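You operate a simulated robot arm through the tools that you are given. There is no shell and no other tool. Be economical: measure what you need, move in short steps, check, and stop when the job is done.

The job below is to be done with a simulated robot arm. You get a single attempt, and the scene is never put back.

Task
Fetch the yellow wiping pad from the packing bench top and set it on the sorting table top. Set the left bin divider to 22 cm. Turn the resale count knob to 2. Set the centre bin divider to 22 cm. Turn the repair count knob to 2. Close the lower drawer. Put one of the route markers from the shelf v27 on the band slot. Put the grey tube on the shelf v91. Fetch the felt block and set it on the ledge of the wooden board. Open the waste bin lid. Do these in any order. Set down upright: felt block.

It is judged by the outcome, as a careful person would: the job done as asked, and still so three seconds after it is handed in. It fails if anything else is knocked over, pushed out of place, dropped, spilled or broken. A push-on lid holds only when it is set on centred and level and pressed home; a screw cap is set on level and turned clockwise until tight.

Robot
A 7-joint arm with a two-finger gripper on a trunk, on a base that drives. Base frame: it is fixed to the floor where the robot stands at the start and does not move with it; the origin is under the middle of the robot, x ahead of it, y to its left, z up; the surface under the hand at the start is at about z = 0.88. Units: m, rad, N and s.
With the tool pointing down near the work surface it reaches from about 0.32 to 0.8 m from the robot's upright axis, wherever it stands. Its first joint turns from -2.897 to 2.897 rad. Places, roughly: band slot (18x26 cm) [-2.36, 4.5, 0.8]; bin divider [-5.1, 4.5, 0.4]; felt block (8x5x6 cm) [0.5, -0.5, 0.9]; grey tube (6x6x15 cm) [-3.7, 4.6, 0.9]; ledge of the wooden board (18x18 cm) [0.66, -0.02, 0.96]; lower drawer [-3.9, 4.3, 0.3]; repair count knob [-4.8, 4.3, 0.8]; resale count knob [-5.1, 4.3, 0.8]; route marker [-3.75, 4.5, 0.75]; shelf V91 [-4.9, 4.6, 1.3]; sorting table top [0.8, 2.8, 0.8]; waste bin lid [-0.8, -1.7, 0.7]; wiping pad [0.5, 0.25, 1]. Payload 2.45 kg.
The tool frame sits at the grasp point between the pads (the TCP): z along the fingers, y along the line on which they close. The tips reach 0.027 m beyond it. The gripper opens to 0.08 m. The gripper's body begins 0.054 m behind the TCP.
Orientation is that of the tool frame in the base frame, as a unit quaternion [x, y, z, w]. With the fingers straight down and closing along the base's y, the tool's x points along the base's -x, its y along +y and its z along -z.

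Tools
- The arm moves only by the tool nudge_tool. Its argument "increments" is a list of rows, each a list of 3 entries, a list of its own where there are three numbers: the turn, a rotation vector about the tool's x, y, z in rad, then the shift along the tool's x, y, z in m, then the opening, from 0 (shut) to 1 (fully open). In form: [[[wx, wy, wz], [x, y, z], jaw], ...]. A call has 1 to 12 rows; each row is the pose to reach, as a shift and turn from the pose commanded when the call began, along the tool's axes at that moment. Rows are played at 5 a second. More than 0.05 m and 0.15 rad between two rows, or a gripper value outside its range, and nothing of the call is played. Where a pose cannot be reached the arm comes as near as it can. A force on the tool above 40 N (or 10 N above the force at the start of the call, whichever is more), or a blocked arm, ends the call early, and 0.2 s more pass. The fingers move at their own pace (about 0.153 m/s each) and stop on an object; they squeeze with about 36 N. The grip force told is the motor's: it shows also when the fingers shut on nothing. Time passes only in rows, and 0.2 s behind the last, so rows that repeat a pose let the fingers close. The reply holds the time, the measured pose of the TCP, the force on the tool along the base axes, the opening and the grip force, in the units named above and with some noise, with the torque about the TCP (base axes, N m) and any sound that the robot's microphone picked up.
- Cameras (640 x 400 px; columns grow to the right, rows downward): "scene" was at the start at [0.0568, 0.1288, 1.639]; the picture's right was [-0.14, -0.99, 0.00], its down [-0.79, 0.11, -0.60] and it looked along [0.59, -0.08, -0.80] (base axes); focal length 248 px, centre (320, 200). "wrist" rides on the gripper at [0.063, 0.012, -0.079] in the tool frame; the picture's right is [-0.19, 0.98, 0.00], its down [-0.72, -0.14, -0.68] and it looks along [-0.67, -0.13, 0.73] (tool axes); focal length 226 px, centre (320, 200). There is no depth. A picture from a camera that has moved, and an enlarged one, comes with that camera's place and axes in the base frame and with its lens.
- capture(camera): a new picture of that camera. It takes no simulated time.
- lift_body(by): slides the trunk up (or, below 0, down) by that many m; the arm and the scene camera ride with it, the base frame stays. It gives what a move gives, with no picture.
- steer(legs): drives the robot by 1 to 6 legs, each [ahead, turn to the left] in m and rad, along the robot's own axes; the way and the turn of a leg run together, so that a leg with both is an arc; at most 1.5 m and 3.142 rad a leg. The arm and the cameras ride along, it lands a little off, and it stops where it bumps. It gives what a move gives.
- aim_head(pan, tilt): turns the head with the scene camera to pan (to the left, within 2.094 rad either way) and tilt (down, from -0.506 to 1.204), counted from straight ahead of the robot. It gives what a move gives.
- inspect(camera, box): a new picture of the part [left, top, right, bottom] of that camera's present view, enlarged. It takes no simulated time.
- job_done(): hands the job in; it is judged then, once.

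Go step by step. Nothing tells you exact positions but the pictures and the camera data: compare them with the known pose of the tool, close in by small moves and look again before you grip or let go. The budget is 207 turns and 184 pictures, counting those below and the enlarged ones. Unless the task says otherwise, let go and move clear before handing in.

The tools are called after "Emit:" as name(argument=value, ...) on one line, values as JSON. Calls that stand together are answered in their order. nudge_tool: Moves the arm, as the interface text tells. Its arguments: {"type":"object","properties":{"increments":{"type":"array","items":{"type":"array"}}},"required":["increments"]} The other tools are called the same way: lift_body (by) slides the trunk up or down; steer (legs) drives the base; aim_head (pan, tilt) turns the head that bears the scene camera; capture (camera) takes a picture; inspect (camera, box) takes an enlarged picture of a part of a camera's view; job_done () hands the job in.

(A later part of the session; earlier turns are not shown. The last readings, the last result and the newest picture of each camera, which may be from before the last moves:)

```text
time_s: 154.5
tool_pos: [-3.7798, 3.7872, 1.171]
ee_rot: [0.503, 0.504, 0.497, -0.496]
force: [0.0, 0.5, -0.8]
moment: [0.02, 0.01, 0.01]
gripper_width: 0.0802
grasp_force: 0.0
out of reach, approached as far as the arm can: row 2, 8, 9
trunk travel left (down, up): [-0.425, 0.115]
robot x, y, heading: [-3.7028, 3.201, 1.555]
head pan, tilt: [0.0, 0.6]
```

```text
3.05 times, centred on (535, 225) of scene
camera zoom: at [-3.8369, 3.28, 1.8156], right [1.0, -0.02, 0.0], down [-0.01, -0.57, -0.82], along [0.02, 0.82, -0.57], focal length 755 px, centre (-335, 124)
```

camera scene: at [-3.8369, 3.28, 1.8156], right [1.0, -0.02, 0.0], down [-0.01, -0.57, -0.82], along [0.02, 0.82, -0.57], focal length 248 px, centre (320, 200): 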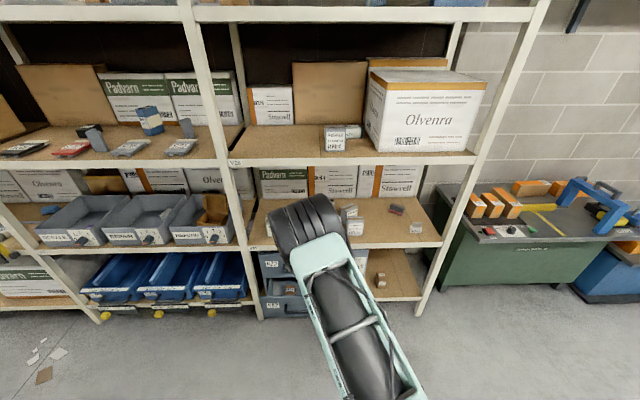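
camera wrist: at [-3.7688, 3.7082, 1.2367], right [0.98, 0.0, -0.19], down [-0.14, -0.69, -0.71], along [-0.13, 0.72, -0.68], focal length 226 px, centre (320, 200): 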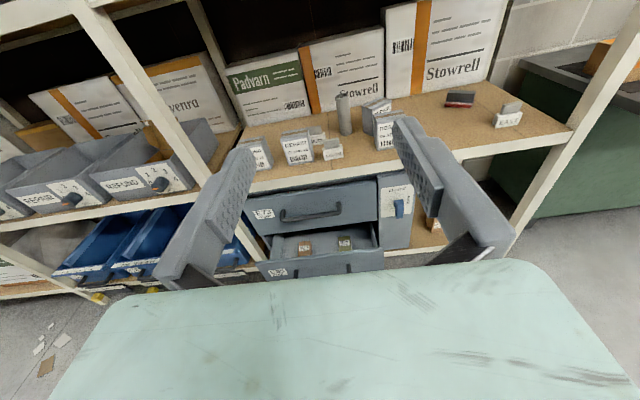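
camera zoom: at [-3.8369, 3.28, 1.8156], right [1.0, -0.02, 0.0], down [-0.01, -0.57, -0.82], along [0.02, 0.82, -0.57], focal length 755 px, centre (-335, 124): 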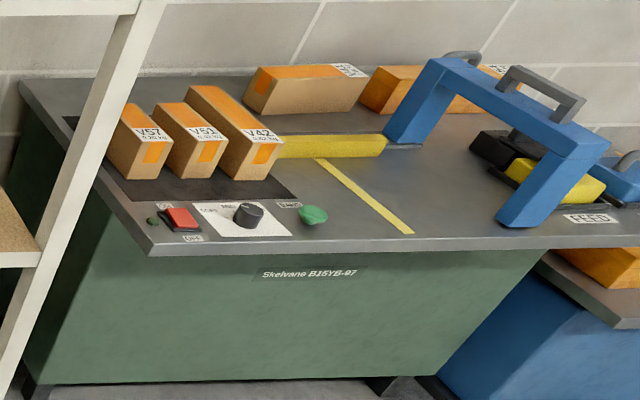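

Route markers are the WEST/NORTH/EAST clips, the tube stands behind NORTH, and the lower drawer (E65) is open ~15 cm. First I'll close the drawer: lower the trunk, drive in, and push its front.

Emit:
lift_body(by=-0.42)

Emit:
steer(legs=[[0, 0.35], [0.15, 0], [0, -0.33], [0.15, 0]])

Emit:
capture(camera="wrist")

```text
refused: -0.42 is not a number from -0.4 to 0.4
```

```text
time_s: 159.1
tool_pos: [-3.8382, 4.0754, 1.1707]
ee_rot: [0.499, 0.508, 0.492, -0.5]
force: [-0.2, -0.1, -0.1]
moment: [0.0, 0.01, -0.01]
gripper_width: 0.0799
grasp_force: 0.0
trunk travel left (down, up): [-0.425, 0.115]
robot x, y, heading: [-3.7471, 3.4994, 1.568]
head pan, tilt: [0.0, 0.6]
```

```text
114 pictures are left
camera wrist: at [-3.8252, 3.9966, 1.2371], right [0.98, 0.01, -0.19], down [-0.13, -0.69, -0.71], along [-0.14, 0.72, -0.68], focal length 226 px, centre (320, 200)
```

wrist: 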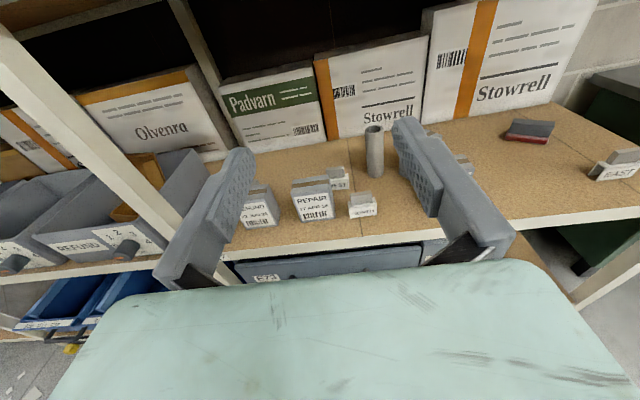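

Emit:
lift_body(by=-0.4)

Emit:
nudge_tool(increments=[[[0, -0.07, 0], [-0.035, -0.01, 0], 0], [[0, -0.14, 0], [-0.07, -0.02, 0], 0], [[0, -0.21, 0], [-0.105, -0.03, 0], 0], [[0, -0.28, 0], [-0.14, -0.04, 0], 0], [[0, -0.35, 0], [-0.175, -0.05, 0], 0], [[0, -0.42, 0], [-0.21, -0.06, 0], 0], [[0, -0.49, 0], [-0.245, -0.07, 0], 0], [[0, -0.56, 0], [-0.28, -0.08, 0], 0], [[0, -0.63, 0], [-0.32, -0.09, 0], 0], [[0, -0.7, 0], [-0.36, -0.09, 0], 0], [[0, -0.7, 0], [-0.39, -0.09, 0], 0]])

Emit:
capture(camera="wrist")

Emit:
capture(camera="scene")

```text
time_s: 162.9
tool_pos: [-3.8381, 4.0728, 0.7721]
ee_rot: [0.5, 0.508, 0.492, -0.499]
force: [-0.5, 0.3, -0.2]
moment: [-0.01, 0.0, -0.01]
gripper_width: 0.0799
grasp_force: 0.1
trunk travel left (down, up): [-0.025, 0.515]
robot x, y, heading: [-3.7477, 3.4956, 1.566]
head pan, tilt: [0.0, 0.6]
```

```text
time_s: 165.3
tool_pos: [-3.9282, 4.0654, 0.3793]
ee_rot: [0.638, 0.648, 0.292, -0.295]
force: [0.3, -0.2, 0.1]
moment: [0.01, -0.02, 0.01]
gripper_width: 0.0
grasp_force: 30.0
trunk travel left (down, up): [-0.025, 0.515]
robot x, y, heading: [-3.748, 3.4959, 1.568]
head pan, tilt: [0.0, 0.6]
```

```text
113 pictures are left
camera wrist: at [-3.9161, 4.048, 0.4813], right [0.98, -0.11, -0.15], down [-0.13, -0.99, -0.09], along [-0.13, 0.11, -0.98], focal length 226 px, centre (320, 200)
```

wrist: 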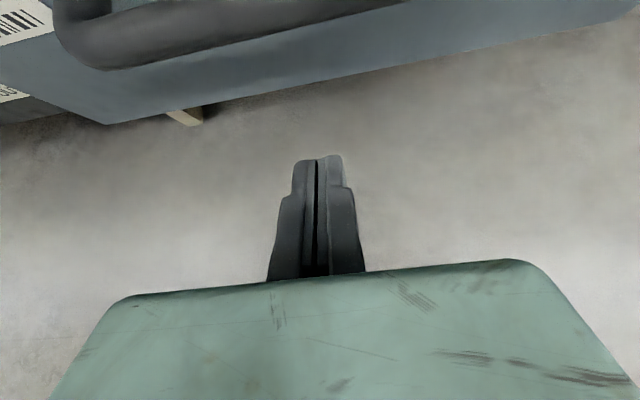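

```text
112 pictures are left
camera scene: at [-3.885, 3.5653, 1.4158], right [1.0, 0.0, 0.0], down [0.0, -0.57, -0.82], along [0.0, 0.82, -0.57], focal length 248 px, centre (320, 200)
```

scene: 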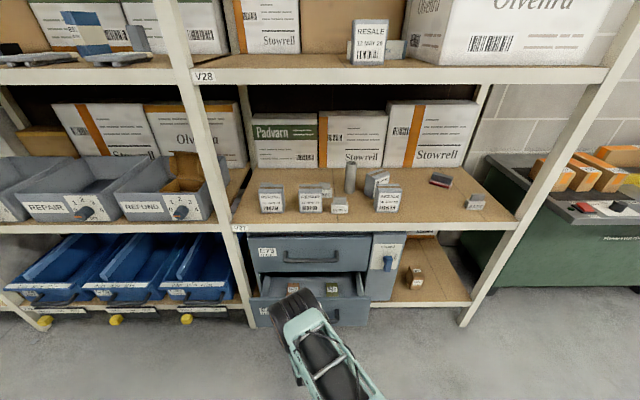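

The arm reaches low enough. Drive a little closer, then push the drawer front along +y.

Emit:
steer(legs=[[0.12, 0]])

Emit:
capture(camera="wrist")

```text
time_s: 166.5
tool_pos: [-3.9275, 4.1855, 0.38]
ee_rot: [0.638, 0.648, 0.292, -0.296]
force: [-0.1, 0.8, 0.6]
moment: [-0.02, -0.02, -0.06]
gripper_width: 0.0
grasp_force: 29.4
trunk travel left (down, up): [-0.025, 0.515]
robot x, y, heading: [-3.7504, 3.619, 1.568]
head pan, tilt: [0.0, 0.6]
```

```text
111 pictures are left
camera wrist: at [-3.9153, 4.1684, 0.4819], right [0.98, -0.11, -0.15], down [-0.13, -0.99, -0.1], along [-0.13, 0.11, -0.98], focal length 226 px, centre (320, 200)
```

wrist: 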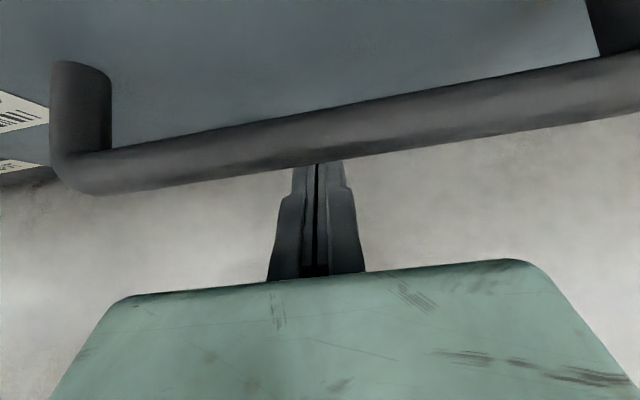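

Emit:
nudge_tool(increments=[[[0, 0, 0], [0.013, 0, 0.015], 0], [[0, 0, 0], [0.027, 0, 0.03], 0], [[0, 0, 0], [0.04, 0, 0.045], 0], [[0, 0, 0], [0.054, 0, 0.059], 0], [[0, 0, 0], [0.067, 0, 0.074], 0]])

Emit:
capture(camera="wrist")

Emit:
inspect(camera="scene", box=[220, 200, 440, 340])

```text
time_s: 167.7
tool_pos: [-3.9294, 4.2658, 0.3768]
ee_rot: [0.641, 0.652, 0.286, -0.287]
force: [-0.6, -0.4, -1.2]
moment: [-0.01, 0.0, -0.02]
gripper_width: 0.0003
grasp_force: 29.9
trunk travel left (down, up): [-0.025, 0.515]
robot x, y, heading: [-3.7489, 3.6183, 1.566]
head pan, tilt: [0.0, 0.6]
stopped in row 5: the force on the tool passed its limit at 65 N (the readings are from after the stop); the commanded pose is now the measured one
```

```text
110 pictures are left
camera wrist: at [-3.9163, 4.2502, 0.4779], right [0.98, -0.11, -0.14], down [-0.13, -0.99, -0.08], along [-0.13, 0.09, -0.99], focal length 226 px, centre (320, 200)
```

wrist: 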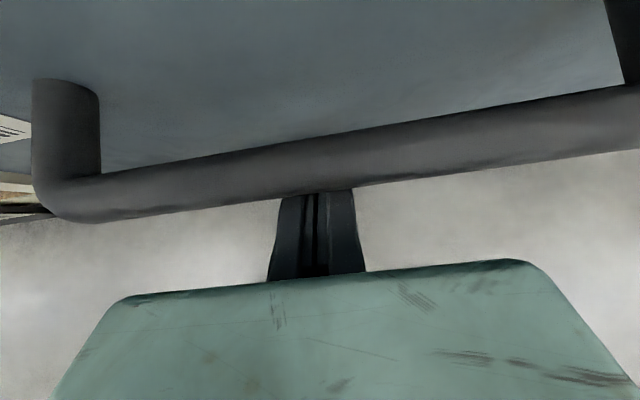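

```text
2.86 times, centred on (330, 270) of scene
camera zoom: at [-3.8846, 3.6856, 1.416], right [1.0, 0.0, 0.0], down [0.0, -0.57, -0.82], along [0.0, 0.82, -0.57], focal length 708 px, centre (291, 0)
```

zoom: 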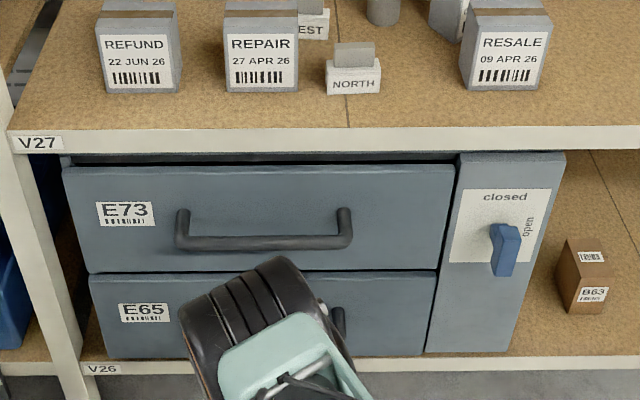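

The drawer is shut flush with its neighbour. Back off, raise, and set up for the grey tube; rack geometry recalculated (shelf V27 top ≈ 0.80, tube ≈ (-3.75, 4.52)).

Emit:
nudge_tool(increments=[[[0, 0, 0], [-0.027, 0, -0.03], 0], [[0, 0, 0], [-0.054, 0, -0.06], 0], [[0, 0, 0], [-0.08, 0, -0.09], 0], [[0, 0, 0], [-0.107, 0, -0.12], 0], [[0, 0, 0], [-0.134, 0, -0.149], 0]])

Emit:
lift_body(by=0.4)

Emit:
nudge_tool(increments=[[[0, 0.1, 0], [0.02, 0.035, -0.015], 1], [[0, 0.2, 0], [0.04, 0.07, -0.03], 1], [[0, 0.3, 0], [0.06, 0.105, -0.045], 1], [[0, 0.38, 0], [0.08, 0.14, -0.06], 1], [[0, 0.38, 0], [0.1, 0.17, -0.075], 1], [[0, 0.38, 0], [0.12, 0.18, -0.09], 1]])

Emit:
capture(camera="wrist")

```text
time_s: 168.9
tool_pos: [-3.9253, 4.0647, 0.3758]
ee_rot: [0.641, 0.651, 0.287, -0.288]
force: [0.2, 0.1, 0.4]
moment: [-0.02, 0.0, 0.01]
gripper_width: 0.0
grasp_force: 29.7
trunk travel left (down, up): [-0.025, 0.515]
robot x, y, heading: [-3.7481, 3.617, 1.565]
head pan, tilt: [0.0, 0.6]
```

```text
time_s: 172.7
tool_pos: [-3.9244, 4.0645, 0.7755]
ee_rot: [0.64, 0.652, 0.286, -0.289]
force: [0.1, 0.3, -0.3]
moment: [0.02, 0.03, 0.01]
gripper_width: 0.0002
grasp_force: 29.8
trunk travel left (down, up): [-0.425, 0.115]
robot x, y, heading: [-3.7456, 3.6152, 1.564]
head pan, tilt: [0.0, 0.6]
```

```text
time_s: 174.1
tool_pos: [-3.7456, 4.0793, 0.9256]
ee_rot: [0.575, 0.586, 0.402, -0.406]
force: [0.3, -1.5, 0.2]
moment: [-0.01, -0.03, 0.02]
gripper_width: 0.0802
grasp_force: 0.0
trunk travel left (down, up): [-0.425, 0.115]
robot x, y, heading: [-3.7473, 3.6197, 1.568]
head pan, tilt: [0.0, 0.6]
```

```text
108 pictures are left
camera wrist: at [-3.7325, 4.0282, 1.0138], right [0.98, -0.05, -0.18], down [-0.13, -0.89, -0.44], along [-0.14, 0.45, -0.88], focal length 226 px, centre (320, 200)
```

wrist: 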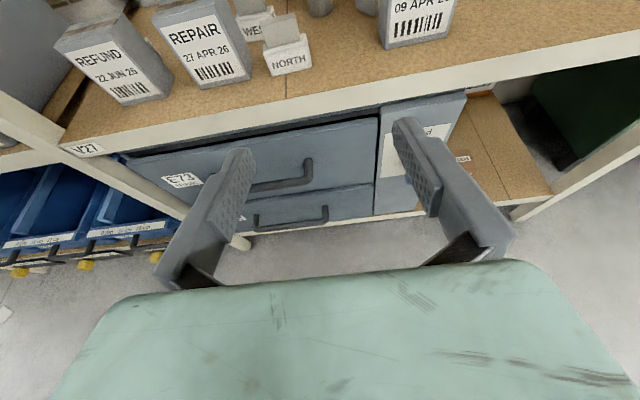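

NORTH is well placed to take first, which also clears the way to the tube. Closing in on it.

Emit:
steer(legs=[[0.1, 0]])

Emit:
nudge_tool(increments=[[[0, 0, 0], [0, -0.02, 0.03], 1], [[0, 0, 0], [0, -0.04, 0.06], 1], [[0, 0, 0], [0, -0.055, 0.09], 1]])

Emit:
capture(camera="wrist")

```text
time_s: 175.2
tool_pos: [-3.7441, 4.1805, 0.9247]
ee_rot: [0.576, 0.586, 0.401, -0.405]
force: [-0.3, -0.1, 0.6]
moment: [-0.01, 0.02, -0.01]
gripper_width: 0.0799
grasp_force: 0.0
trunk travel left (down, up): [-0.425, 0.115]
robot x, y, heading: [-3.7475, 3.7151, 1.564]
head pan, tilt: [0.0, 0.6]
```

```text
time_s: 176.1
tool_pos: [-3.7994, 4.2638, 0.8929]
ee_rot: [0.575, 0.586, 0.402, -0.405]
force: [-0.1, 0.7, 0.3]
moment: [0.01, -0.01, 0.0]
gripper_width: 0.0802
grasp_force: 0.1
trunk travel left (down, up): [-0.425, 0.115]
robot x, y, heading: [-3.7512, 3.7158, 1.563]
head pan, tilt: [0.0, 0.6]
```

```text
107 pictures are left
camera wrist: at [-3.7879, 4.2119, 0.9816], right [0.98, -0.05, -0.18], down [-0.13, -0.89, -0.44], along [-0.13, 0.45, -0.88], focal length 226 px, centre (320, 200)
```

wrist: 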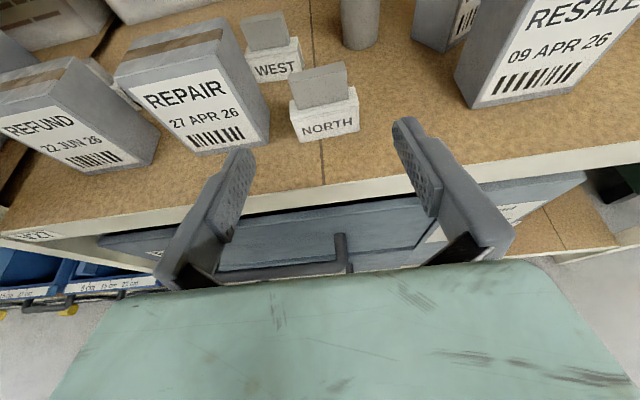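

Emit:
nudge_tool(increments=[[[0, 0, 0], [0.002, -0.003, 0.04], 1], [[0, 0, 0], [0.004, -0.003, 0.08], 1], [[0, 0, 0], [0.005, -0.003, 0.11], 1]])

Emit:
capture(camera="wrist")

```text
time_s: 176.8
tool_pos: [-3.8057, 4.3691, 0.8592]
ee_rot: [0.575, 0.585, 0.402, -0.406]
force: [-0.1, 0.1, 0.1]
moment: [0.01, -0.01, -0.03]
gripper_width: 0.0801
grasp_force: 0.0
trunk travel left (down, up): [-0.425, 0.115]
robot x, y, heading: [-3.7502, 3.7161, 1.564]
head pan, tilt: [0.0, 0.6]
```

```text
106 pictures are left
camera wrist: at [-3.7929, 4.317, 0.9478], right [0.98, -0.05, -0.18], down [-0.13, -0.89, -0.44], along [-0.14, 0.45, -0.88], focal length 226 px, centre (320, 200)
```

wrist: 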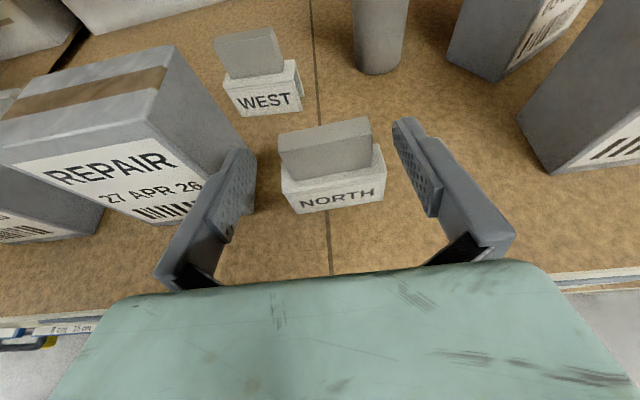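

Emit:
nudge_tool(increments=[[[0, 0, 0], [0.003, 0.002, 0.025], 1], [[0, 0, 0], [0.003, 0.002, 0.025], 0.75], [[0, 0, 0], [0.003, 0.002, 0.025], 0.5], [[0, 0, 0], [0.003, 0.002, 0.025], 0], [[0, 0, 0], [0.003, 0.002, 0.025], 0]])

Emit:
capture(camera="wrist")

```text
time_s: 178.1
tool_pos: [-3.804, 4.3943, 0.8544]
ee_rot: [0.575, 0.585, 0.403, -0.406]
force: [-0.7, 0.4, 0.8]
moment: [0.02, 0.0, -0.02]
gripper_width: 0.0508
grasp_force: 36.5
trunk travel left (down, up): [-0.425, 0.115]
robot x, y, heading: [-3.7455, 3.7152, 1.561]
head pan, tilt: [0.0, 0.6]
```

```text
105 pictures are left
camera wrist: at [-3.7912, 4.3414, 0.9423], right [0.98, -0.05, -0.18], down [-0.13, -0.89, -0.44], along [-0.14, 0.45, -0.88], focal length 226 px, centre (320, 200)
```

wrist: 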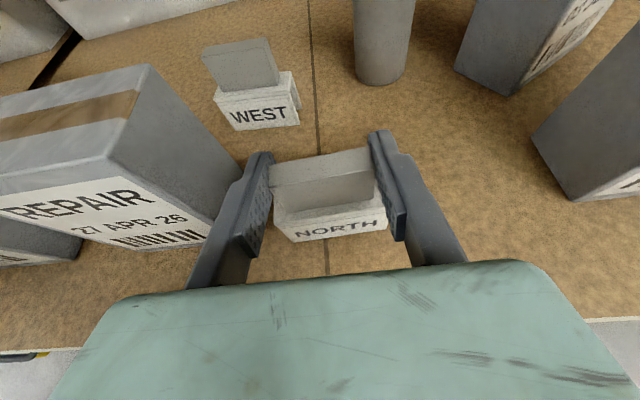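

Tab gripped (5 cm). Lift and back out gently.

Emit:
nudge_tool(increments=[[[0, 0, 0], [0.009, 0, -0.004], 0], [[0, 0, 0], [0.028, 0, -0.011], 0], [[0, 0, 0], [0.047, 0, -0.018], 0], [[0, 0, 0], [0.06, 0, -0.023], 0]])

Emit:
capture(camera="wrist")

```text
time_s: 179.1
tool_pos: [-3.8045, 4.3912, 0.9177]
ee_rot: [0.575, 0.585, 0.402, -0.406]
force: [-1.0, -0.2, -1.2]
moment: [-0.01, -0.01, 0.01]
gripper_width: 0.0507
grasp_force: 36.5
trunk travel left (down, up): [-0.425, 0.115]
robot x, y, heading: [-3.7525, 3.721, 1.566]
head pan, tilt: [0.0, 0.6]
```

```text
104 pictures are left
camera wrist: at [-3.7923, 4.3394, 1.0064], right [0.98, -0.05, -0.18], down [-0.13, -0.89, -0.44], along [-0.14, 0.45, -0.88], focal length 226 px, centre (320, 200)
```

wrist: 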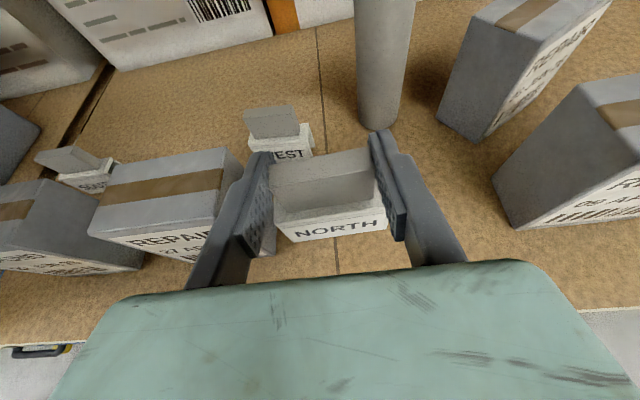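

Emit:
nudge_tool(increments=[[[0, 0, 0], [0.0, 0, -0.045], 0], [[0, 0, 0], [0.0, 0, -0.09], 0], [[0, 0, 0], [-0.01, 0, -0.135], 0], [[0, 0, 0], [-0.02, 0, -0.18], 0], [[0, 0, 0], [-0.035, 0, -0.22], 0], [[0, 0, 0], [-0.05, 0, -0.26], 0]])

Emit:
steer(legs=[[-0.4, 0], [0, -1.571], [1.35, 0], [0, 1.571]])

Emit:
capture(camera="wrist")

Emit:
aim_head(pan=-0.1, tilt=0.6)

Emit:
capture(camera="scene")

```text
time_s: 180.4
tool_pos: [-3.8008, 4.1311, 0.961]
ee_rot: [0.575, 0.584, 0.403, -0.406]
force: [0.2, 0.0, 0.5]
moment: [-0.03, 0.01, -0.04]
gripper_width: 0.0508
grasp_force: 36.3
trunk travel left (down, up): [-0.425, 0.115]
robot x, y, heading: [-3.7459, 3.7172, 1.563]
head pan, tilt: [0.0, 0.6]
```

```text
time_s: 197.3
tool_pos: [-2.4399, 3.6846, 0.9612]
ee_rot: [0.578, 0.582, 0.404, -0.405]
force: [-0.1, 0.4, 0.4]
moment: [0.0, -0.02, 0.0]
gripper_width: 0.0506
grasp_force: 35.5
trunk travel left (down, up): [-0.425, 0.115]
robot x, y, heading: [-2.3882, 3.2694, 1.554]
head pan, tilt: [0.0, 0.6]
```

```text
103 pictures are left
camera wrist: at [-2.4277, 3.6322, 1.0493], right [0.98, -0.06, -0.18], down [-0.14, -0.89, -0.44], along [-0.13, 0.45, -0.88], focal length 226 px, centre (320, 200)
```

wrist: 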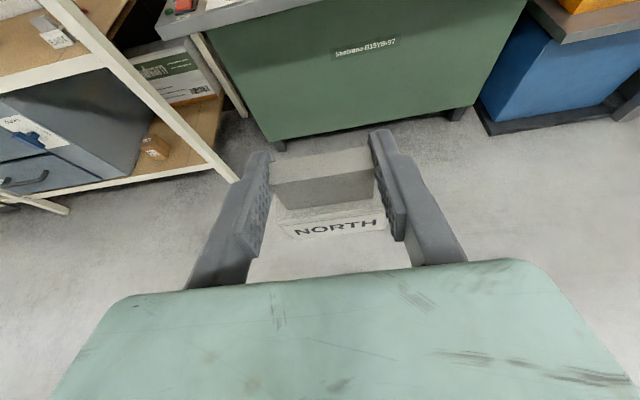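

```text
time_s: 198.0
tool_pos: [-2.439, 3.6842, 0.9607]
ee_rot: [0.578, 0.582, 0.404, -0.404]
force: [0.4, -1.3, -1.0]
moment: [-0.03, -0.02, 0.01]
gripper_width: 0.0509
grasp_force: 36.0
trunk travel left (down, up): [-0.425, 0.115]
robot x, y, heading: [-2.3907, 3.2644, 1.554]
head pan, tilt: [-0.099, 0.6]
```

```text
102 pictures are left
camera scene: at [-2.5176, 3.3375, 1.8158], right [0.99, -0.11, 0.0], down [-0.06, -0.56, -0.82], along [0.09, 0.82, -0.57], focal length 248 px, centre (320, 200)
```

scene: 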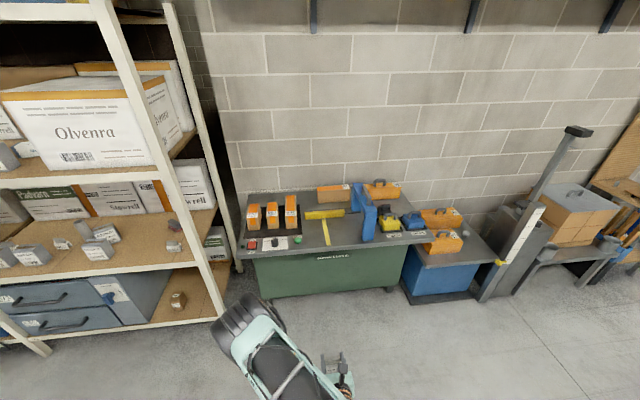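

Emit:
inspect(camera="scene", box=[230, 170, 430, 280])

Emit:
steer(legs=[[0.4, 0]])

Emit:
capture(camera="wrist")

Emit:
capture(camera="scene")

```text
3.20 times, centred on (330, 225) of scene
camera zoom: at [-2.5176, 3.3375, 1.8158], right [0.99, -0.11, 0.0], down [-0.06, -0.56, -0.82], along [0.09, 0.82, -0.57], focal length 793 px, centre (288, 120)
```

zoom: 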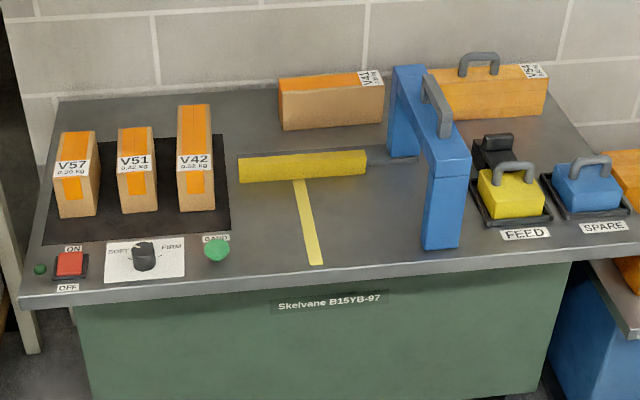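

```text
time_s: 200.5
tool_pos: [-2.4328, 4.0888, 0.9606]
ee_rot: [0.578, 0.582, 0.404, -0.404]
force: [0.3, 0.4, 0.0]
moment: [0.03, 0.0, -0.01]
gripper_width: 0.0506
grasp_force: 35.4
trunk travel left (down, up): [-0.425, 0.115]
robot x, y, heading: [-2.3795, 3.6721, 1.554]
head pan, tilt: [-0.099, 0.6]
```

```text
100 pictures are left
camera wrist: at [-2.4209, 4.0375, 1.0491], right [0.98, -0.06, -0.18], down [-0.14, -0.89, -0.44], along [-0.13, 0.45, -0.88], focal length 226 px, centre (320, 200)
```

wrist: 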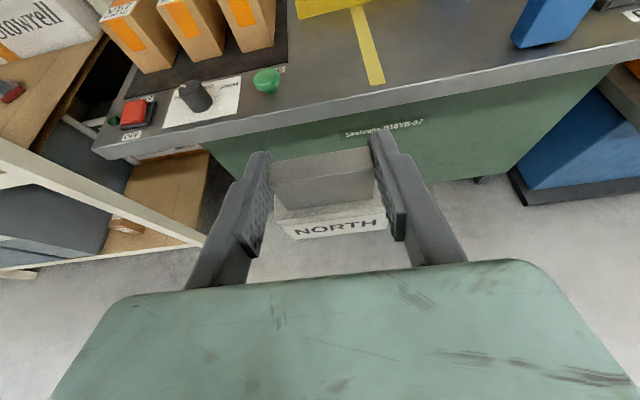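

```text
99 pictures are left
camera scene: at [-2.511, 3.7433, 1.8157], right [0.99, -0.12, 0.0], down [-0.07, -0.56, -0.82], along [0.1, 0.82, -0.57], focal length 248 px, centre (320, 200)
```

scene: 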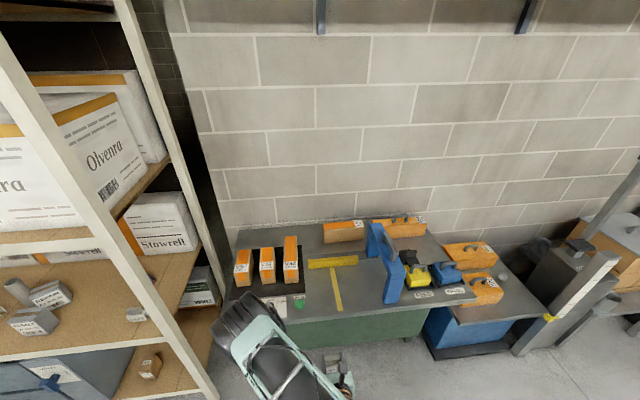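

Band slot lies around the yellow line centred (-2.36, 4.47), bench top z ≈ 0.80. Move over it.

Emit:
steer(legs=[[0.08, 0]])

Emit:
nudge_tool(increments=[[[0, 0, 0], [0.013, 0.012, 0.04], 0], [[0, 0, 0], [0.026, 0.024, 0.08], 0], [[0, 0, 0], [0.04, 0.036, 0.12], 0], [[0, 0, 0], [0.052, 0.048, 0.16], 0], [[0, 0, 0], [0.066, 0.06, 0.2], 0], [[0, 0, 0], [0.08, 0.07, 0.24], 0], [[0, 0, 0], [0.095, 0.073, 0.28], 0], [[0, 0, 0], [0.06, 0.073, 0.298], 0]])

Emit:
capture(camera="wrist")

Emit:
inspect(camera="scene", box=[200, 220, 480, 400])

```text
time_s: 201.6
tool_pos: [-2.4312, 4.1721, 0.9604]
ee_rot: [0.579, 0.583, 0.404, -0.403]
force: [-0.9, 0.2, -1.2]
moment: [0.03, 0.04, 0.02]
gripper_width: 0.0507
grasp_force: 35.9
trunk travel left (down, up): [-0.425, 0.115]
robot x, y, heading: [-2.3813, 3.7504, 1.559]
head pan, tilt: [-0.099, 0.6]
```

```text
time_s: 203.4
tool_pos: [-2.3583, 4.4715, 0.9148]
ee_rot: [0.578, 0.582, 0.404, -0.404]
force: [0.8, -1.2, -0.4]
moment: [0.03, -0.02, 0.02]
gripper_width: 0.0508
grasp_force: 36.2
trunk travel left (down, up): [-0.425, 0.115]
robot x, y, heading: [-2.3835, 3.7577, 1.558]
head pan, tilt: [-0.099, 0.6]
```

```text
98 pictures are left
camera wrist: at [-2.3463, 4.4196, 1.0029], right [0.98, -0.06, -0.18], down [-0.14, -0.89, -0.44], along [-0.13, 0.45, -0.88], focal length 226 px, centre (320, 200)
```

wrist: 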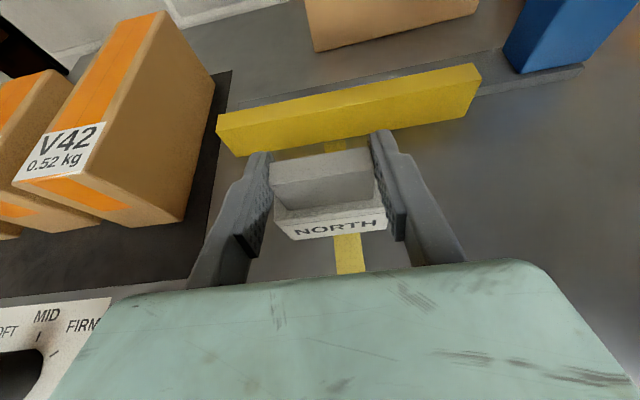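

```text
2.22 times, centred on (340, 310) of scene
camera zoom: at [-2.509, 3.8242, 1.8158], right [0.99, -0.11, 0.0], down [-0.06, -0.56, -0.82], along [0.09, 0.82, -0.57], focal length 551 px, centre (276, -44)
```

zoom: 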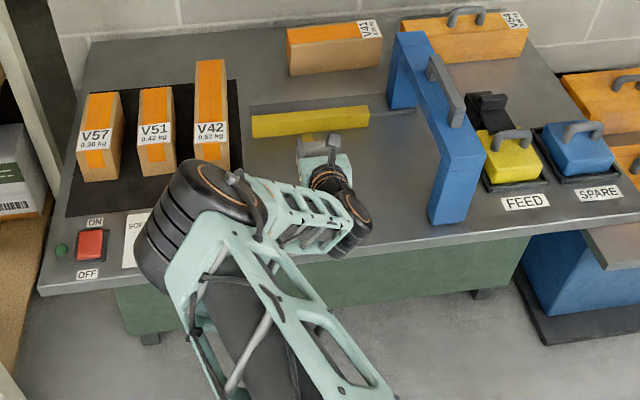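

Emit:
nudge_tool(increments=[[[0, 0, 0], [-0.023, 0, 0.009], 0], [[0, 0, 0], [-0.04, 0, 0.015], 0], [[0, 0, 0], [-0.048, 0, 0.018], 0], [[0, 0, 0], [-0.052, 0, 0.02], 0]])

Emit:
nudge_tool(increments=[[[0, 0, 0], [-0.003, 0, 0.001], 0], [[0, 0, 0], [-0.006, 0, 0.002], 0], [[0, 0, 0], [-0.009, 0, 0.003], 0], [[0, 0, 0], [-0.012, 0, 0.004], 0]])

Emit:
capture(camera="wrist")

```text
time_s: 204.4
tool_pos: [-2.36, 4.4727, 0.8623]
ee_rot: [0.577, 0.58, 0.406, -0.406]
force: [2.4, 3.2, 32.1]
moment: [0.59, 0.03, 0.02]
gripper_width: 0.0512
grasp_force: 36.3
trunk travel left (down, up): [-0.425, 0.115]
robot x, y, heading: [-2.3827, 3.7555, 1.559]
head pan, tilt: [-0.099, 0.6]
```

```text
time_s: 205.0
tool_pos: [-2.3594, 4.4751, 0.8572]
ee_rot: [0.576, 0.579, 0.408, -0.408]
force: [2.0, 3.3, 12.3]
moment: [0.24, -0.05, 0.0]
gripper_width: 0.0506
grasp_force: 36.3
trunk travel left (down, up): [-0.425, 0.115]
robot x, y, heading: [-2.3848, 3.7534, 1.558]
head pan, tilt: [-0.099, 0.6]
stopped in row 3: the force on the tool passed its limit at 46 N (the readings are from after the stop); the commanded pose is now the measured one
```

```text
96 pictures are left
camera wrist: at [-2.3483, 4.4222, 0.9459], right [0.98, -0.06, -0.18], down [-0.14, -0.88, -0.45], along [-0.13, 0.46, -0.88], focal length 226 px, centre (320, 200)
```

wrist: 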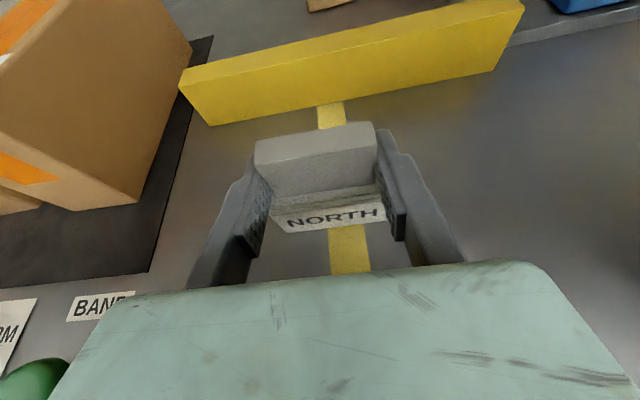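

On the surface. Relieve, open, and back out.

Emit:
nudge_tool(increments=[[[0, 0, 0], [0.002, 0, 0], 0], [[0, 0, 0], [0.002, 0, 0], 0.75], [[0, 0, 0], [0.002, 0, 0], 0.9], [[0, 0, 0], [0.02, 0, -0.02], 0.9], [[0, 0, 0], [0.04, 0, -0.06], 1], [[0, 0, 0], [0.05, 0, -0.1], 1], [[0, 0, 0], [0.05, 0, -0.14], 1]])

Emit:
capture(camera="wrist")

```text
time_s: 206.6
tool_pos: [-2.3577, 4.3594, 0.9518]
ee_rot: [0.577, 0.582, 0.405, -0.406]
force: [-0.3, -0.3, -0.1]
moment: [-0.01, -0.02, 0.0]
gripper_width: 0.0801
grasp_force: 0.0
trunk travel left (down, up): [-0.425, 0.115]
robot x, y, heading: [-2.3821, 3.7506, 1.559]
head pan, tilt: [-0.099, 0.6]
```

```text
95 pictures are left
camera wrist: at [-2.3461, 4.3068, 1.0393], right [0.98, -0.06, -0.18], down [-0.14, -0.89, -0.44], along [-0.13, 0.46, -0.88], focal length 226 px, centre (320, 200)
```

wrist: 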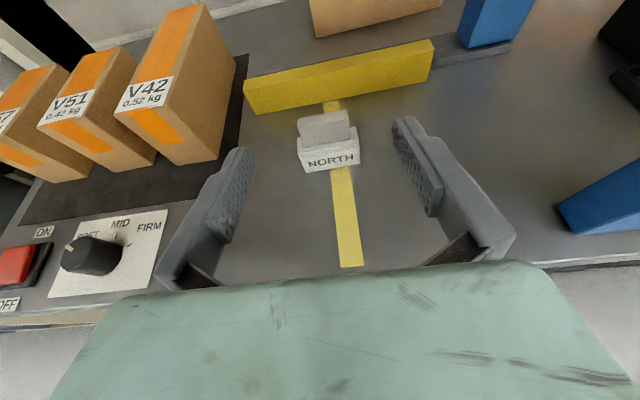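

NORTH stands upright in the slot. Retract and return for the tube.

Emit:
nudge_tool(increments=[[[0, 0, 0], [0, 0, -0.045], 1], [[0, 0, 0], [-0.01, 0, -0.09], 1], [[0, 0, 0], [-0.02, 0, -0.135], 1], [[0, 0, 0], [-0.04, 0, -0.18], 1], [[0, 0, 0], [-0.05, 0, -0.22], 1]])

Emit:
steer(legs=[[-0.4, 0], [0, 1.571], [1.37, 0], [0, -1.571], [0.35, 0]])

Emit:
capture(camera="wrist")

```text
time_s: 207.8
tool_pos: [-2.3596, 4.1552, 0.9866]
ee_rot: [0.565, 0.574, 0.415, -0.423]
force: [0.3, 0.1, -0.1]
moment: [0.05, 0.01, 0.0]
gripper_width: 0.0797
grasp_force: 0.0
trunk travel left (down, up): [-0.425, 0.115]
robot x, y, heading: [-2.3815, 3.7549, 1.558]
head pan, tilt: [-0.099, 0.6]
```

```text
time_s: 226.5
tool_pos: [-3.7575, 4.1034, 0.9835]
ee_rot: [0.557, 0.582, 0.409, -0.429]
force: [-0.1, 0.6, -0.1]
moment: [0.02, 0.03, 0.0]
gripper_width: 0.0801
grasp_force: 0.0
trunk travel left (down, up): [-0.425, 0.115]
robot x, y, heading: [-3.7707, 3.7038, 1.583]
head pan, tilt: [-0.099, 0.6]
```

```text
94 pictures are left
camera wrist: at [-3.7437, 4.0468, 1.07], right [0.98, -0.01, -0.19], down [-0.1, -0.87, -0.48], along [-0.15, 0.49, -0.86], focal length 226 px, centre (320, 200)
```

wrist: 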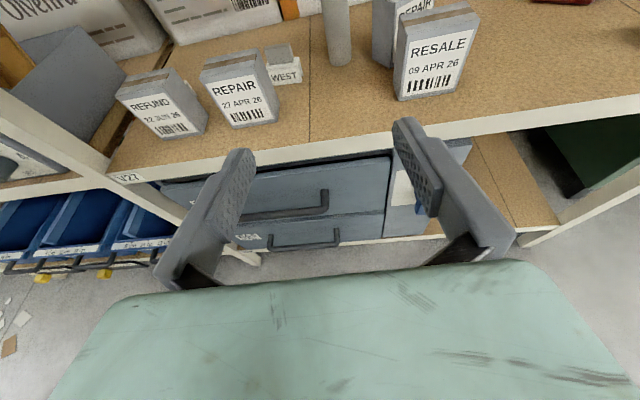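

Emit:
steer(legs=[[0.1, 0]])

Emit:
nudge_tool(increments=[[[0, 0, 0], [0.0, 0.005, 0.045], 1], [[0, 0, 0], [0.0, 0.01, 0.09], 1], [[0, 0, 0], [0.002, 0.015, 0.135], 1], [[0, 0, 0], [0.003, 0.02, 0.18], 1], [[0, 0, 0], [0.004, 0.021, 0.22], 1]])

Emit:
capture(camera="wrist")

```text
time_s: 227.6
tool_pos: [-3.7586, 4.2032, 0.985]
ee_rot: [0.556, 0.581, 0.41, -0.429]
force: [0.1, -0.4, 0.4]
moment: [-0.01, 0.03, 0.01]
gripper_width: 0.0799
grasp_force: 0.0
trunk travel left (down, up): [-0.425, 0.115]
robot x, y, heading: [-3.773, 3.797, 1.585]
head pan, tilt: [-0.099, 0.6]
```

```text
time_s: 228.8
tool_pos: [-3.7506, 4.4157, 0.9248]
ee_rot: [0.556, 0.582, 0.41, -0.429]
force: [-0.2, 0.0, 0.2]
moment: [0.0, -0.01, 0.0]
gripper_width: 0.0801
grasp_force: 0.1
trunk travel left (down, up): [-0.425, 0.115]
robot x, y, heading: [-3.775, 3.805, 1.583]
head pan, tilt: [-0.099, 0.6]
```

```text
93 pictures are left
camera wrist: at [-3.7351, 4.3587, 1.0107], right [0.98, -0.01, -0.19], down [-0.1, -0.87, -0.48], along [-0.16, 0.5, -0.85], focal length 226 px, centre (320, 200)
```

wrist: 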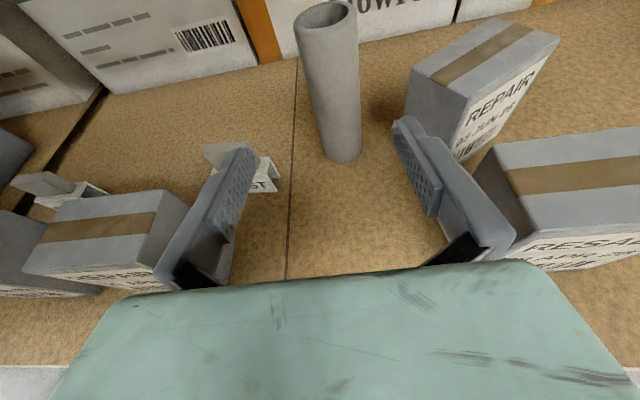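

Emit:
nudge_tool(increments=[[[0, 0, 0], [0.006, 0.003, 0.04], 1], [[0, 0, 0], [0.013, 0.006, 0.08], 1], [[0, 0, 0], [0.018, 0.009, 0.115], 1]])

Emit:
capture(camera="wrist")

```text
time_s: 229.6
tool_pos: [-3.7452, 4.5307, 0.9075]
ee_rot: [0.555, 0.582, 0.41, -0.43]
force: [-0.3, 0.4, 0.9]
moment: [0.03, 0.0, -0.03]
gripper_width: 0.0802
grasp_force: 0.0
trunk travel left (down, up): [-0.425, 0.115]
robot x, y, heading: [-3.7702, 3.8048, 1.583]
head pan, tilt: [-0.099, 0.6]
```

```text
92 pictures are left
camera wrist: at [-3.7307, 4.4749, 0.992], right [0.98, -0.01, -0.18], down [-0.1, -0.87, -0.48], along [-0.16, 0.49, -0.85], focal length 226 px, centre (320, 200)
```

wrist: 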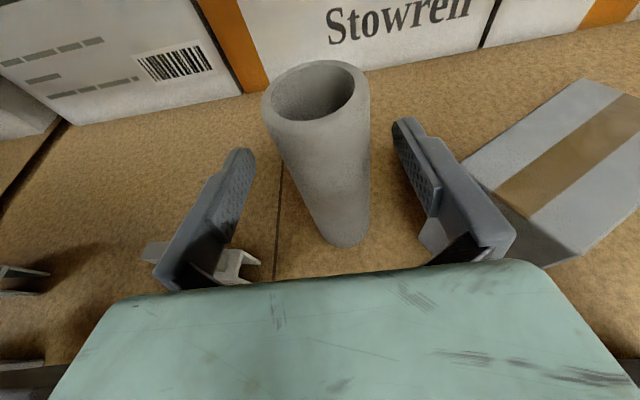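

Emit:
nudge_tool(increments=[[[0, 0, 0], [0.006, 0.001, 0.02], 1], [[0, 0, 0], [0.01, 0.001, 0.034], 1], [[0, 0, 0], [0.01, 0.001, 0.034], 0.8], [[0, 0, 0], [0.01, 0.001, 0.034], 0], [[0, 0, 0], [0.01, 0.001, 0.034], 0]])

Emit:
capture(camera="wrist")

```text
time_s: 230.8
tool_pos: [-3.7463, 4.5639, 0.9062]
ee_rot: [0.556, 0.582, 0.41, -0.429]
force: [0.0, -0.6, -0.4]
moment: [0.0, 0.03, 0.01]
gripper_width: 0.0506
grasp_force: 35.9
trunk travel left (down, up): [-0.425, 0.115]
robot x, y, heading: [-3.7744, 3.7996, 1.583]
head pan, tilt: [-0.099, 0.6]
```

```text
91 pictures are left
camera wrist: at [-3.7309, 4.5083, 0.9912], right [0.98, -0.01, -0.19], down [-0.1, -0.87, -0.48], along [-0.16, 0.5, -0.85], focal length 226 px, centre (320, 200)
```

wrist: 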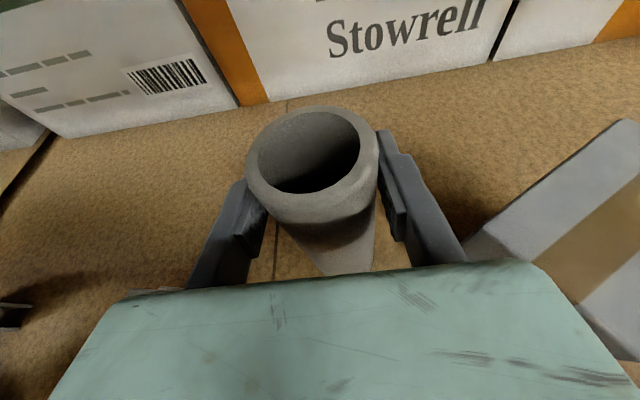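

Emit:
nudge_tool(increments=[[[0, 0, 0], [0.012, 0, -0.004], 0], [[0, 0, 0], [0.03, 0, -0.009], 0], [[0, 0, 0], [0.052, 0, -0.016], 0]])

Emit:
capture(camera="wrist")

```text
time_s: 231.6
tool_pos: [-3.7438, 4.5652, 0.9616]
ee_rot: [0.555, 0.583, 0.409, -0.43]
force: [-0.8, -0.6, 0.4]
moment: [-0.05, -0.01, -0.03]
gripper_width: 0.0504
grasp_force: 36.8
trunk travel left (down, up): [-0.425, 0.115]
robot x, y, heading: [-3.7737, 3.8023, 1.582]
head pan, tilt: [-0.099, 0.6]
```

```text
90 pictures are left
camera wrist: at [-3.7302, 4.5091, 1.0464], right [0.98, -0.01, -0.19], down [-0.1, -0.87, -0.48], along [-0.16, 0.5, -0.85], focal length 226 px, centre (320, 200)
```

wrist: 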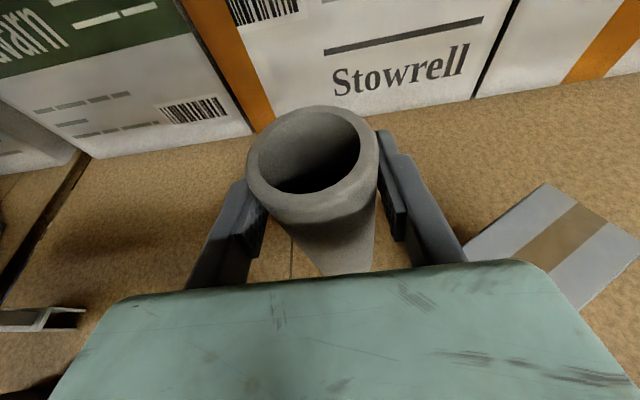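

Emit:
steer(legs=[[-0.5, 0]])

Emit:
nudge_tool(increments=[[[0, 0, 0], [0.01, 0, -0.04], 0], [[0, 0, 0], [0.03, 0, -0.08], 0], [[0, 0, 0], [0.05, 0, -0.12], 0], [[0, 0, 0], [0.08, 0, -0.155], 0], [[0, 0, 0], [0.11, 0, -0.19], 0], [[0, 0, 0], [0.14, 0, -0.22], 0], [[0, 0, 0], [0.17, 0, -0.24], 0], [[0, 0, 0], [0.2, 0, -0.26], 0]])

Emit:
steer(legs=[[0, 1.571], [1.1, 0], [0, -1.58]])

Emit:
aim_head(pan=0.1, tilt=0.45)

Emit:
capture(camera="scene")

Emit:
capture(camera="wrist")

```text
time_s: 234.5
tool_pos: [-3.7379, 4.0721, 0.961]
ee_rot: [0.556, 0.581, 0.41, -0.43]
force: [1.0, -1.0, -0.8]
moment: [-0.01, 0.0, 0.02]
gripper_width: 0.0505
grasp_force: 36.0
trunk travel left (down, up): [-0.425, 0.115]
robot x, y, heading: [-3.7697, 3.3068, 1.582]
head pan, tilt: [-0.099, 0.6]
```

```text
time_s: 236.3
tool_pos: [-3.7314, 3.9346, 1.104]
ee_rot: [0.554, 0.58, 0.411, -0.433]
force: [0.2, -0.1, -0.7]
moment: [0.01, 0.0, 0.0]
gripper_width: 0.0505
grasp_force: 35.6
out of reach, approached as far as the arm can: row 5, 6, 7, 8
trunk travel left (down, up): [-0.425, 0.115]
robot x, y, heading: [-3.7661, 3.3063, 1.581]
head pan, tilt: [-0.099, 0.6]
```

```text
time_s: 249.4
tool_pos: [-4.9004, 3.9607, 1.1008]
ee_rot: [0.524, 0.607, 0.388, -0.454]
force: [0.5, 0.3, -0.4]
moment: [0.01, 0.03, 0.05]
gripper_width: 0.05
grasp_force: 36.1
trunk travel left (down, up): [-0.425, 0.115]
robot x, y, heading: [-4.876, 3.3298, 1.851]
head pan, tilt: [-0.099, 0.6]
stopped in leg 3: the robot was blocked; the commanded pose is now the measured one
```

```text
time_s: 250.1
tool_pos: [-4.9055, 3.9593, 1.1022]
ee_rot: [0.524, 0.608, 0.387, -0.453]
force: [0.8, -0.2, -0.1]
moment: [0.0, -0.01, 0.05]
gripper_width: 0.0501
grasp_force: 36.3
trunk travel left (down, up): [-0.425, 0.115]
robot x, y, heading: [-4.8792, 3.334, 1.85]
head pan, tilt: [0.099, 0.45]
```

```text
89 pictures are left
camera scene: at [-5.036, 3.36, 1.8294], right [0.93, 0.37, 0.0], down [0.16, -0.41, -0.9], along [-0.33, 0.84, -0.44], focal length 248 px, centre (320, 200)
```

scene: 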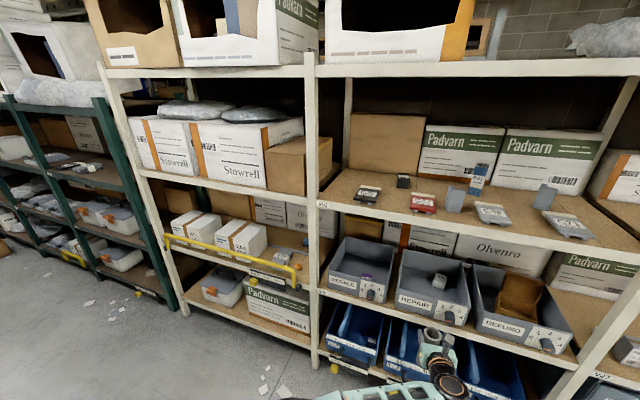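

```text
88 pictures are left
camera wrist: at [-4.884, 3.9052, 1.1876], right [0.98, 0.09, -0.19], down [-0.01, -0.87, -0.49], along [-0.21, 0.48, -0.85], focal length 226 px, centre (320, 200)
```

wrist: 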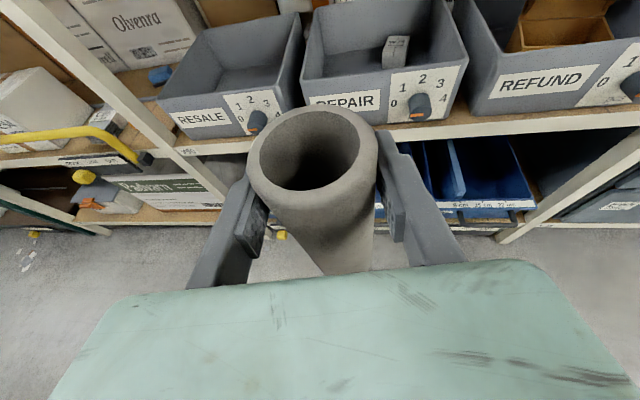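

Blocked while turning again; I look to the sides to see what the base or arm touched.

Emit:
aim_head(pan=-1.6, tilt=0.9)

Emit:
capture(camera="scene")

Emit:
aim_head(pan=1.8, tilt=0.9)

Emit:
capture(camera="scene")

```text
time_s: 251.8
tool_pos: [-4.9056, 3.9592, 1.1033]
ee_rot: [0.524, 0.608, 0.388, -0.454]
force: [-1.2, -0.8, -0.8]
moment: [-0.03, 0.0, -0.02]
gripper_width: 0.0498
grasp_force: 36.9
trunk travel left (down, up): [-0.425, 0.115]
robot x, y, heading: [-4.8759, 3.3305, 1.85]
head pan, tilt: [-1.6, 0.901]
```

```text
87 pictures are left
camera scene: at [-4.9298, 3.293, 1.7911], right [0.25, -0.97, 0.0], down [-0.76, -0.2, -0.62], along [0.6, 0.15, -0.78], focal length 248 px, centre (320, 200)
```

scene: 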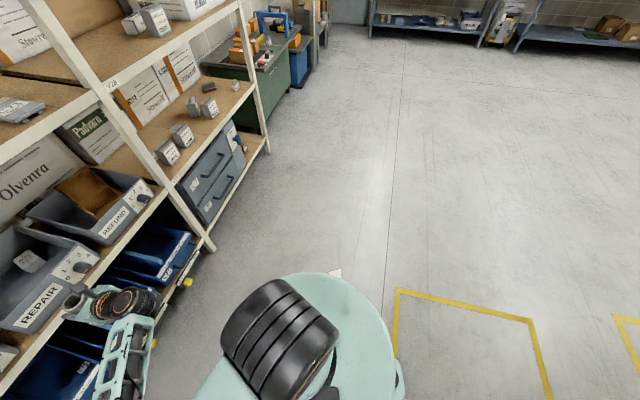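

```text
time_s: 254.7
tool_pos: [-4.9049, 3.9604, 1.1031]
ee_rot: [0.523, 0.608, 0.388, -0.454]
force: [0.0, 0.0, -1.0]
moment: [0.01, -0.02, 0.0]
gripper_width: 0.0498
grasp_force: 35.7
trunk travel left (down, up): [-0.425, 0.115]
robot x, y, heading: [-4.878, 3.332, 1.853]
head pan, tilt: [1.799, 0.901]
```

```text
86 pictures are left
camera scene: at [-5.0689, 3.2373, 1.7911], right [-0.49, 0.87, 0.0], down [0.68, 0.38, -0.62], along [-0.54, -0.3, -0.78], focal length 248 px, centre (320, 200)
```

scene: 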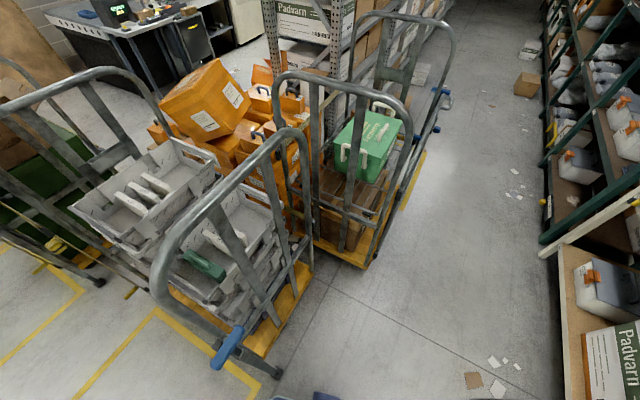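

The trolley's corner is right behind the robot's rear. Move forward first, then finish the turn.

Emit:
steer(legs=[[0.17, 0], [0, -0.27]])

Emit:
aim_head(pan=0.15, tilt=0.4)

Emit:
capture(camera="scene")

Emit:
capture(camera="wrist")

```text
time_s: 257.1
tool_pos: [-4.7929, 4.1151, 1.1022]
ee_rot: [0.597, 0.536, 0.442, -0.402]
force: [1.7, 1.3, -0.4]
moment: [0.02, 0.02, 0.11]
gripper_width: 0.0498
grasp_force: 35.5
trunk travel left (down, up): [-0.425, 0.115]
robot x, y, heading: [-4.9255, 3.4969, 1.709]
head pan, tilt: [1.799, 0.901]
stopped in leg 2: the robot was blocked; the commanded pose is now the measured one
```

```text
time_s: 258.8
tool_pos: [-4.7948, 4.1153, 1.1044]
ee_rot: [0.596, 0.536, 0.443, -0.402]
force: [-0.1, 0.3, -0.3]
moment: [0.0, -0.01, 0.0]
gripper_width: 0.0495
grasp_force: 35.8
trunk travel left (down, up): [-0.425, 0.115]
robot x, y, heading: [-4.9252, 3.4995, 1.711]
head pan, tilt: [0.15, 0.4]
```

```text
85 pictures are left
camera scene: at [-5.0848, 3.5476, 1.834], right [0.96, 0.29, 0.0], down [0.11, -0.37, -0.92], along [-0.27, 0.88, -0.39], focal length 248 px, centre (320, 200)
```

scene: 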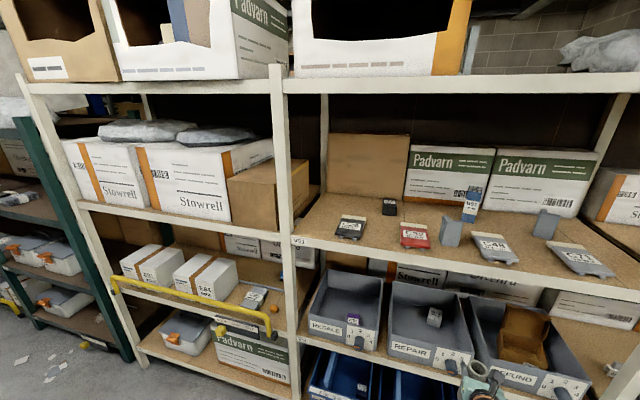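

```text
84 pictures are left
camera wrist: at [-4.7886, 4.0559, 1.1884], right [0.97, -0.15, -0.19], down [-0.23, -0.84, -0.49], along [-0.08, 0.52, -0.85], focal length 226 px, centre (320, 200)
```

wrist: 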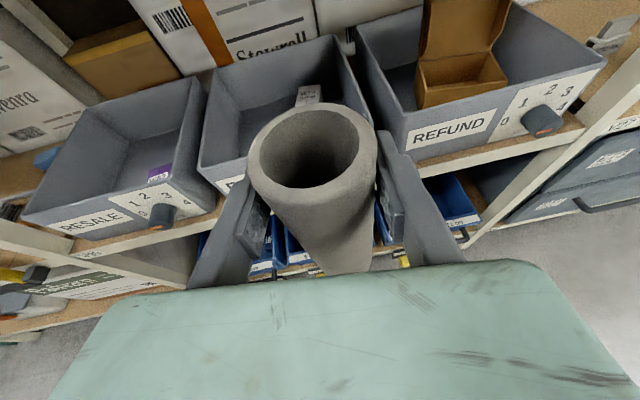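

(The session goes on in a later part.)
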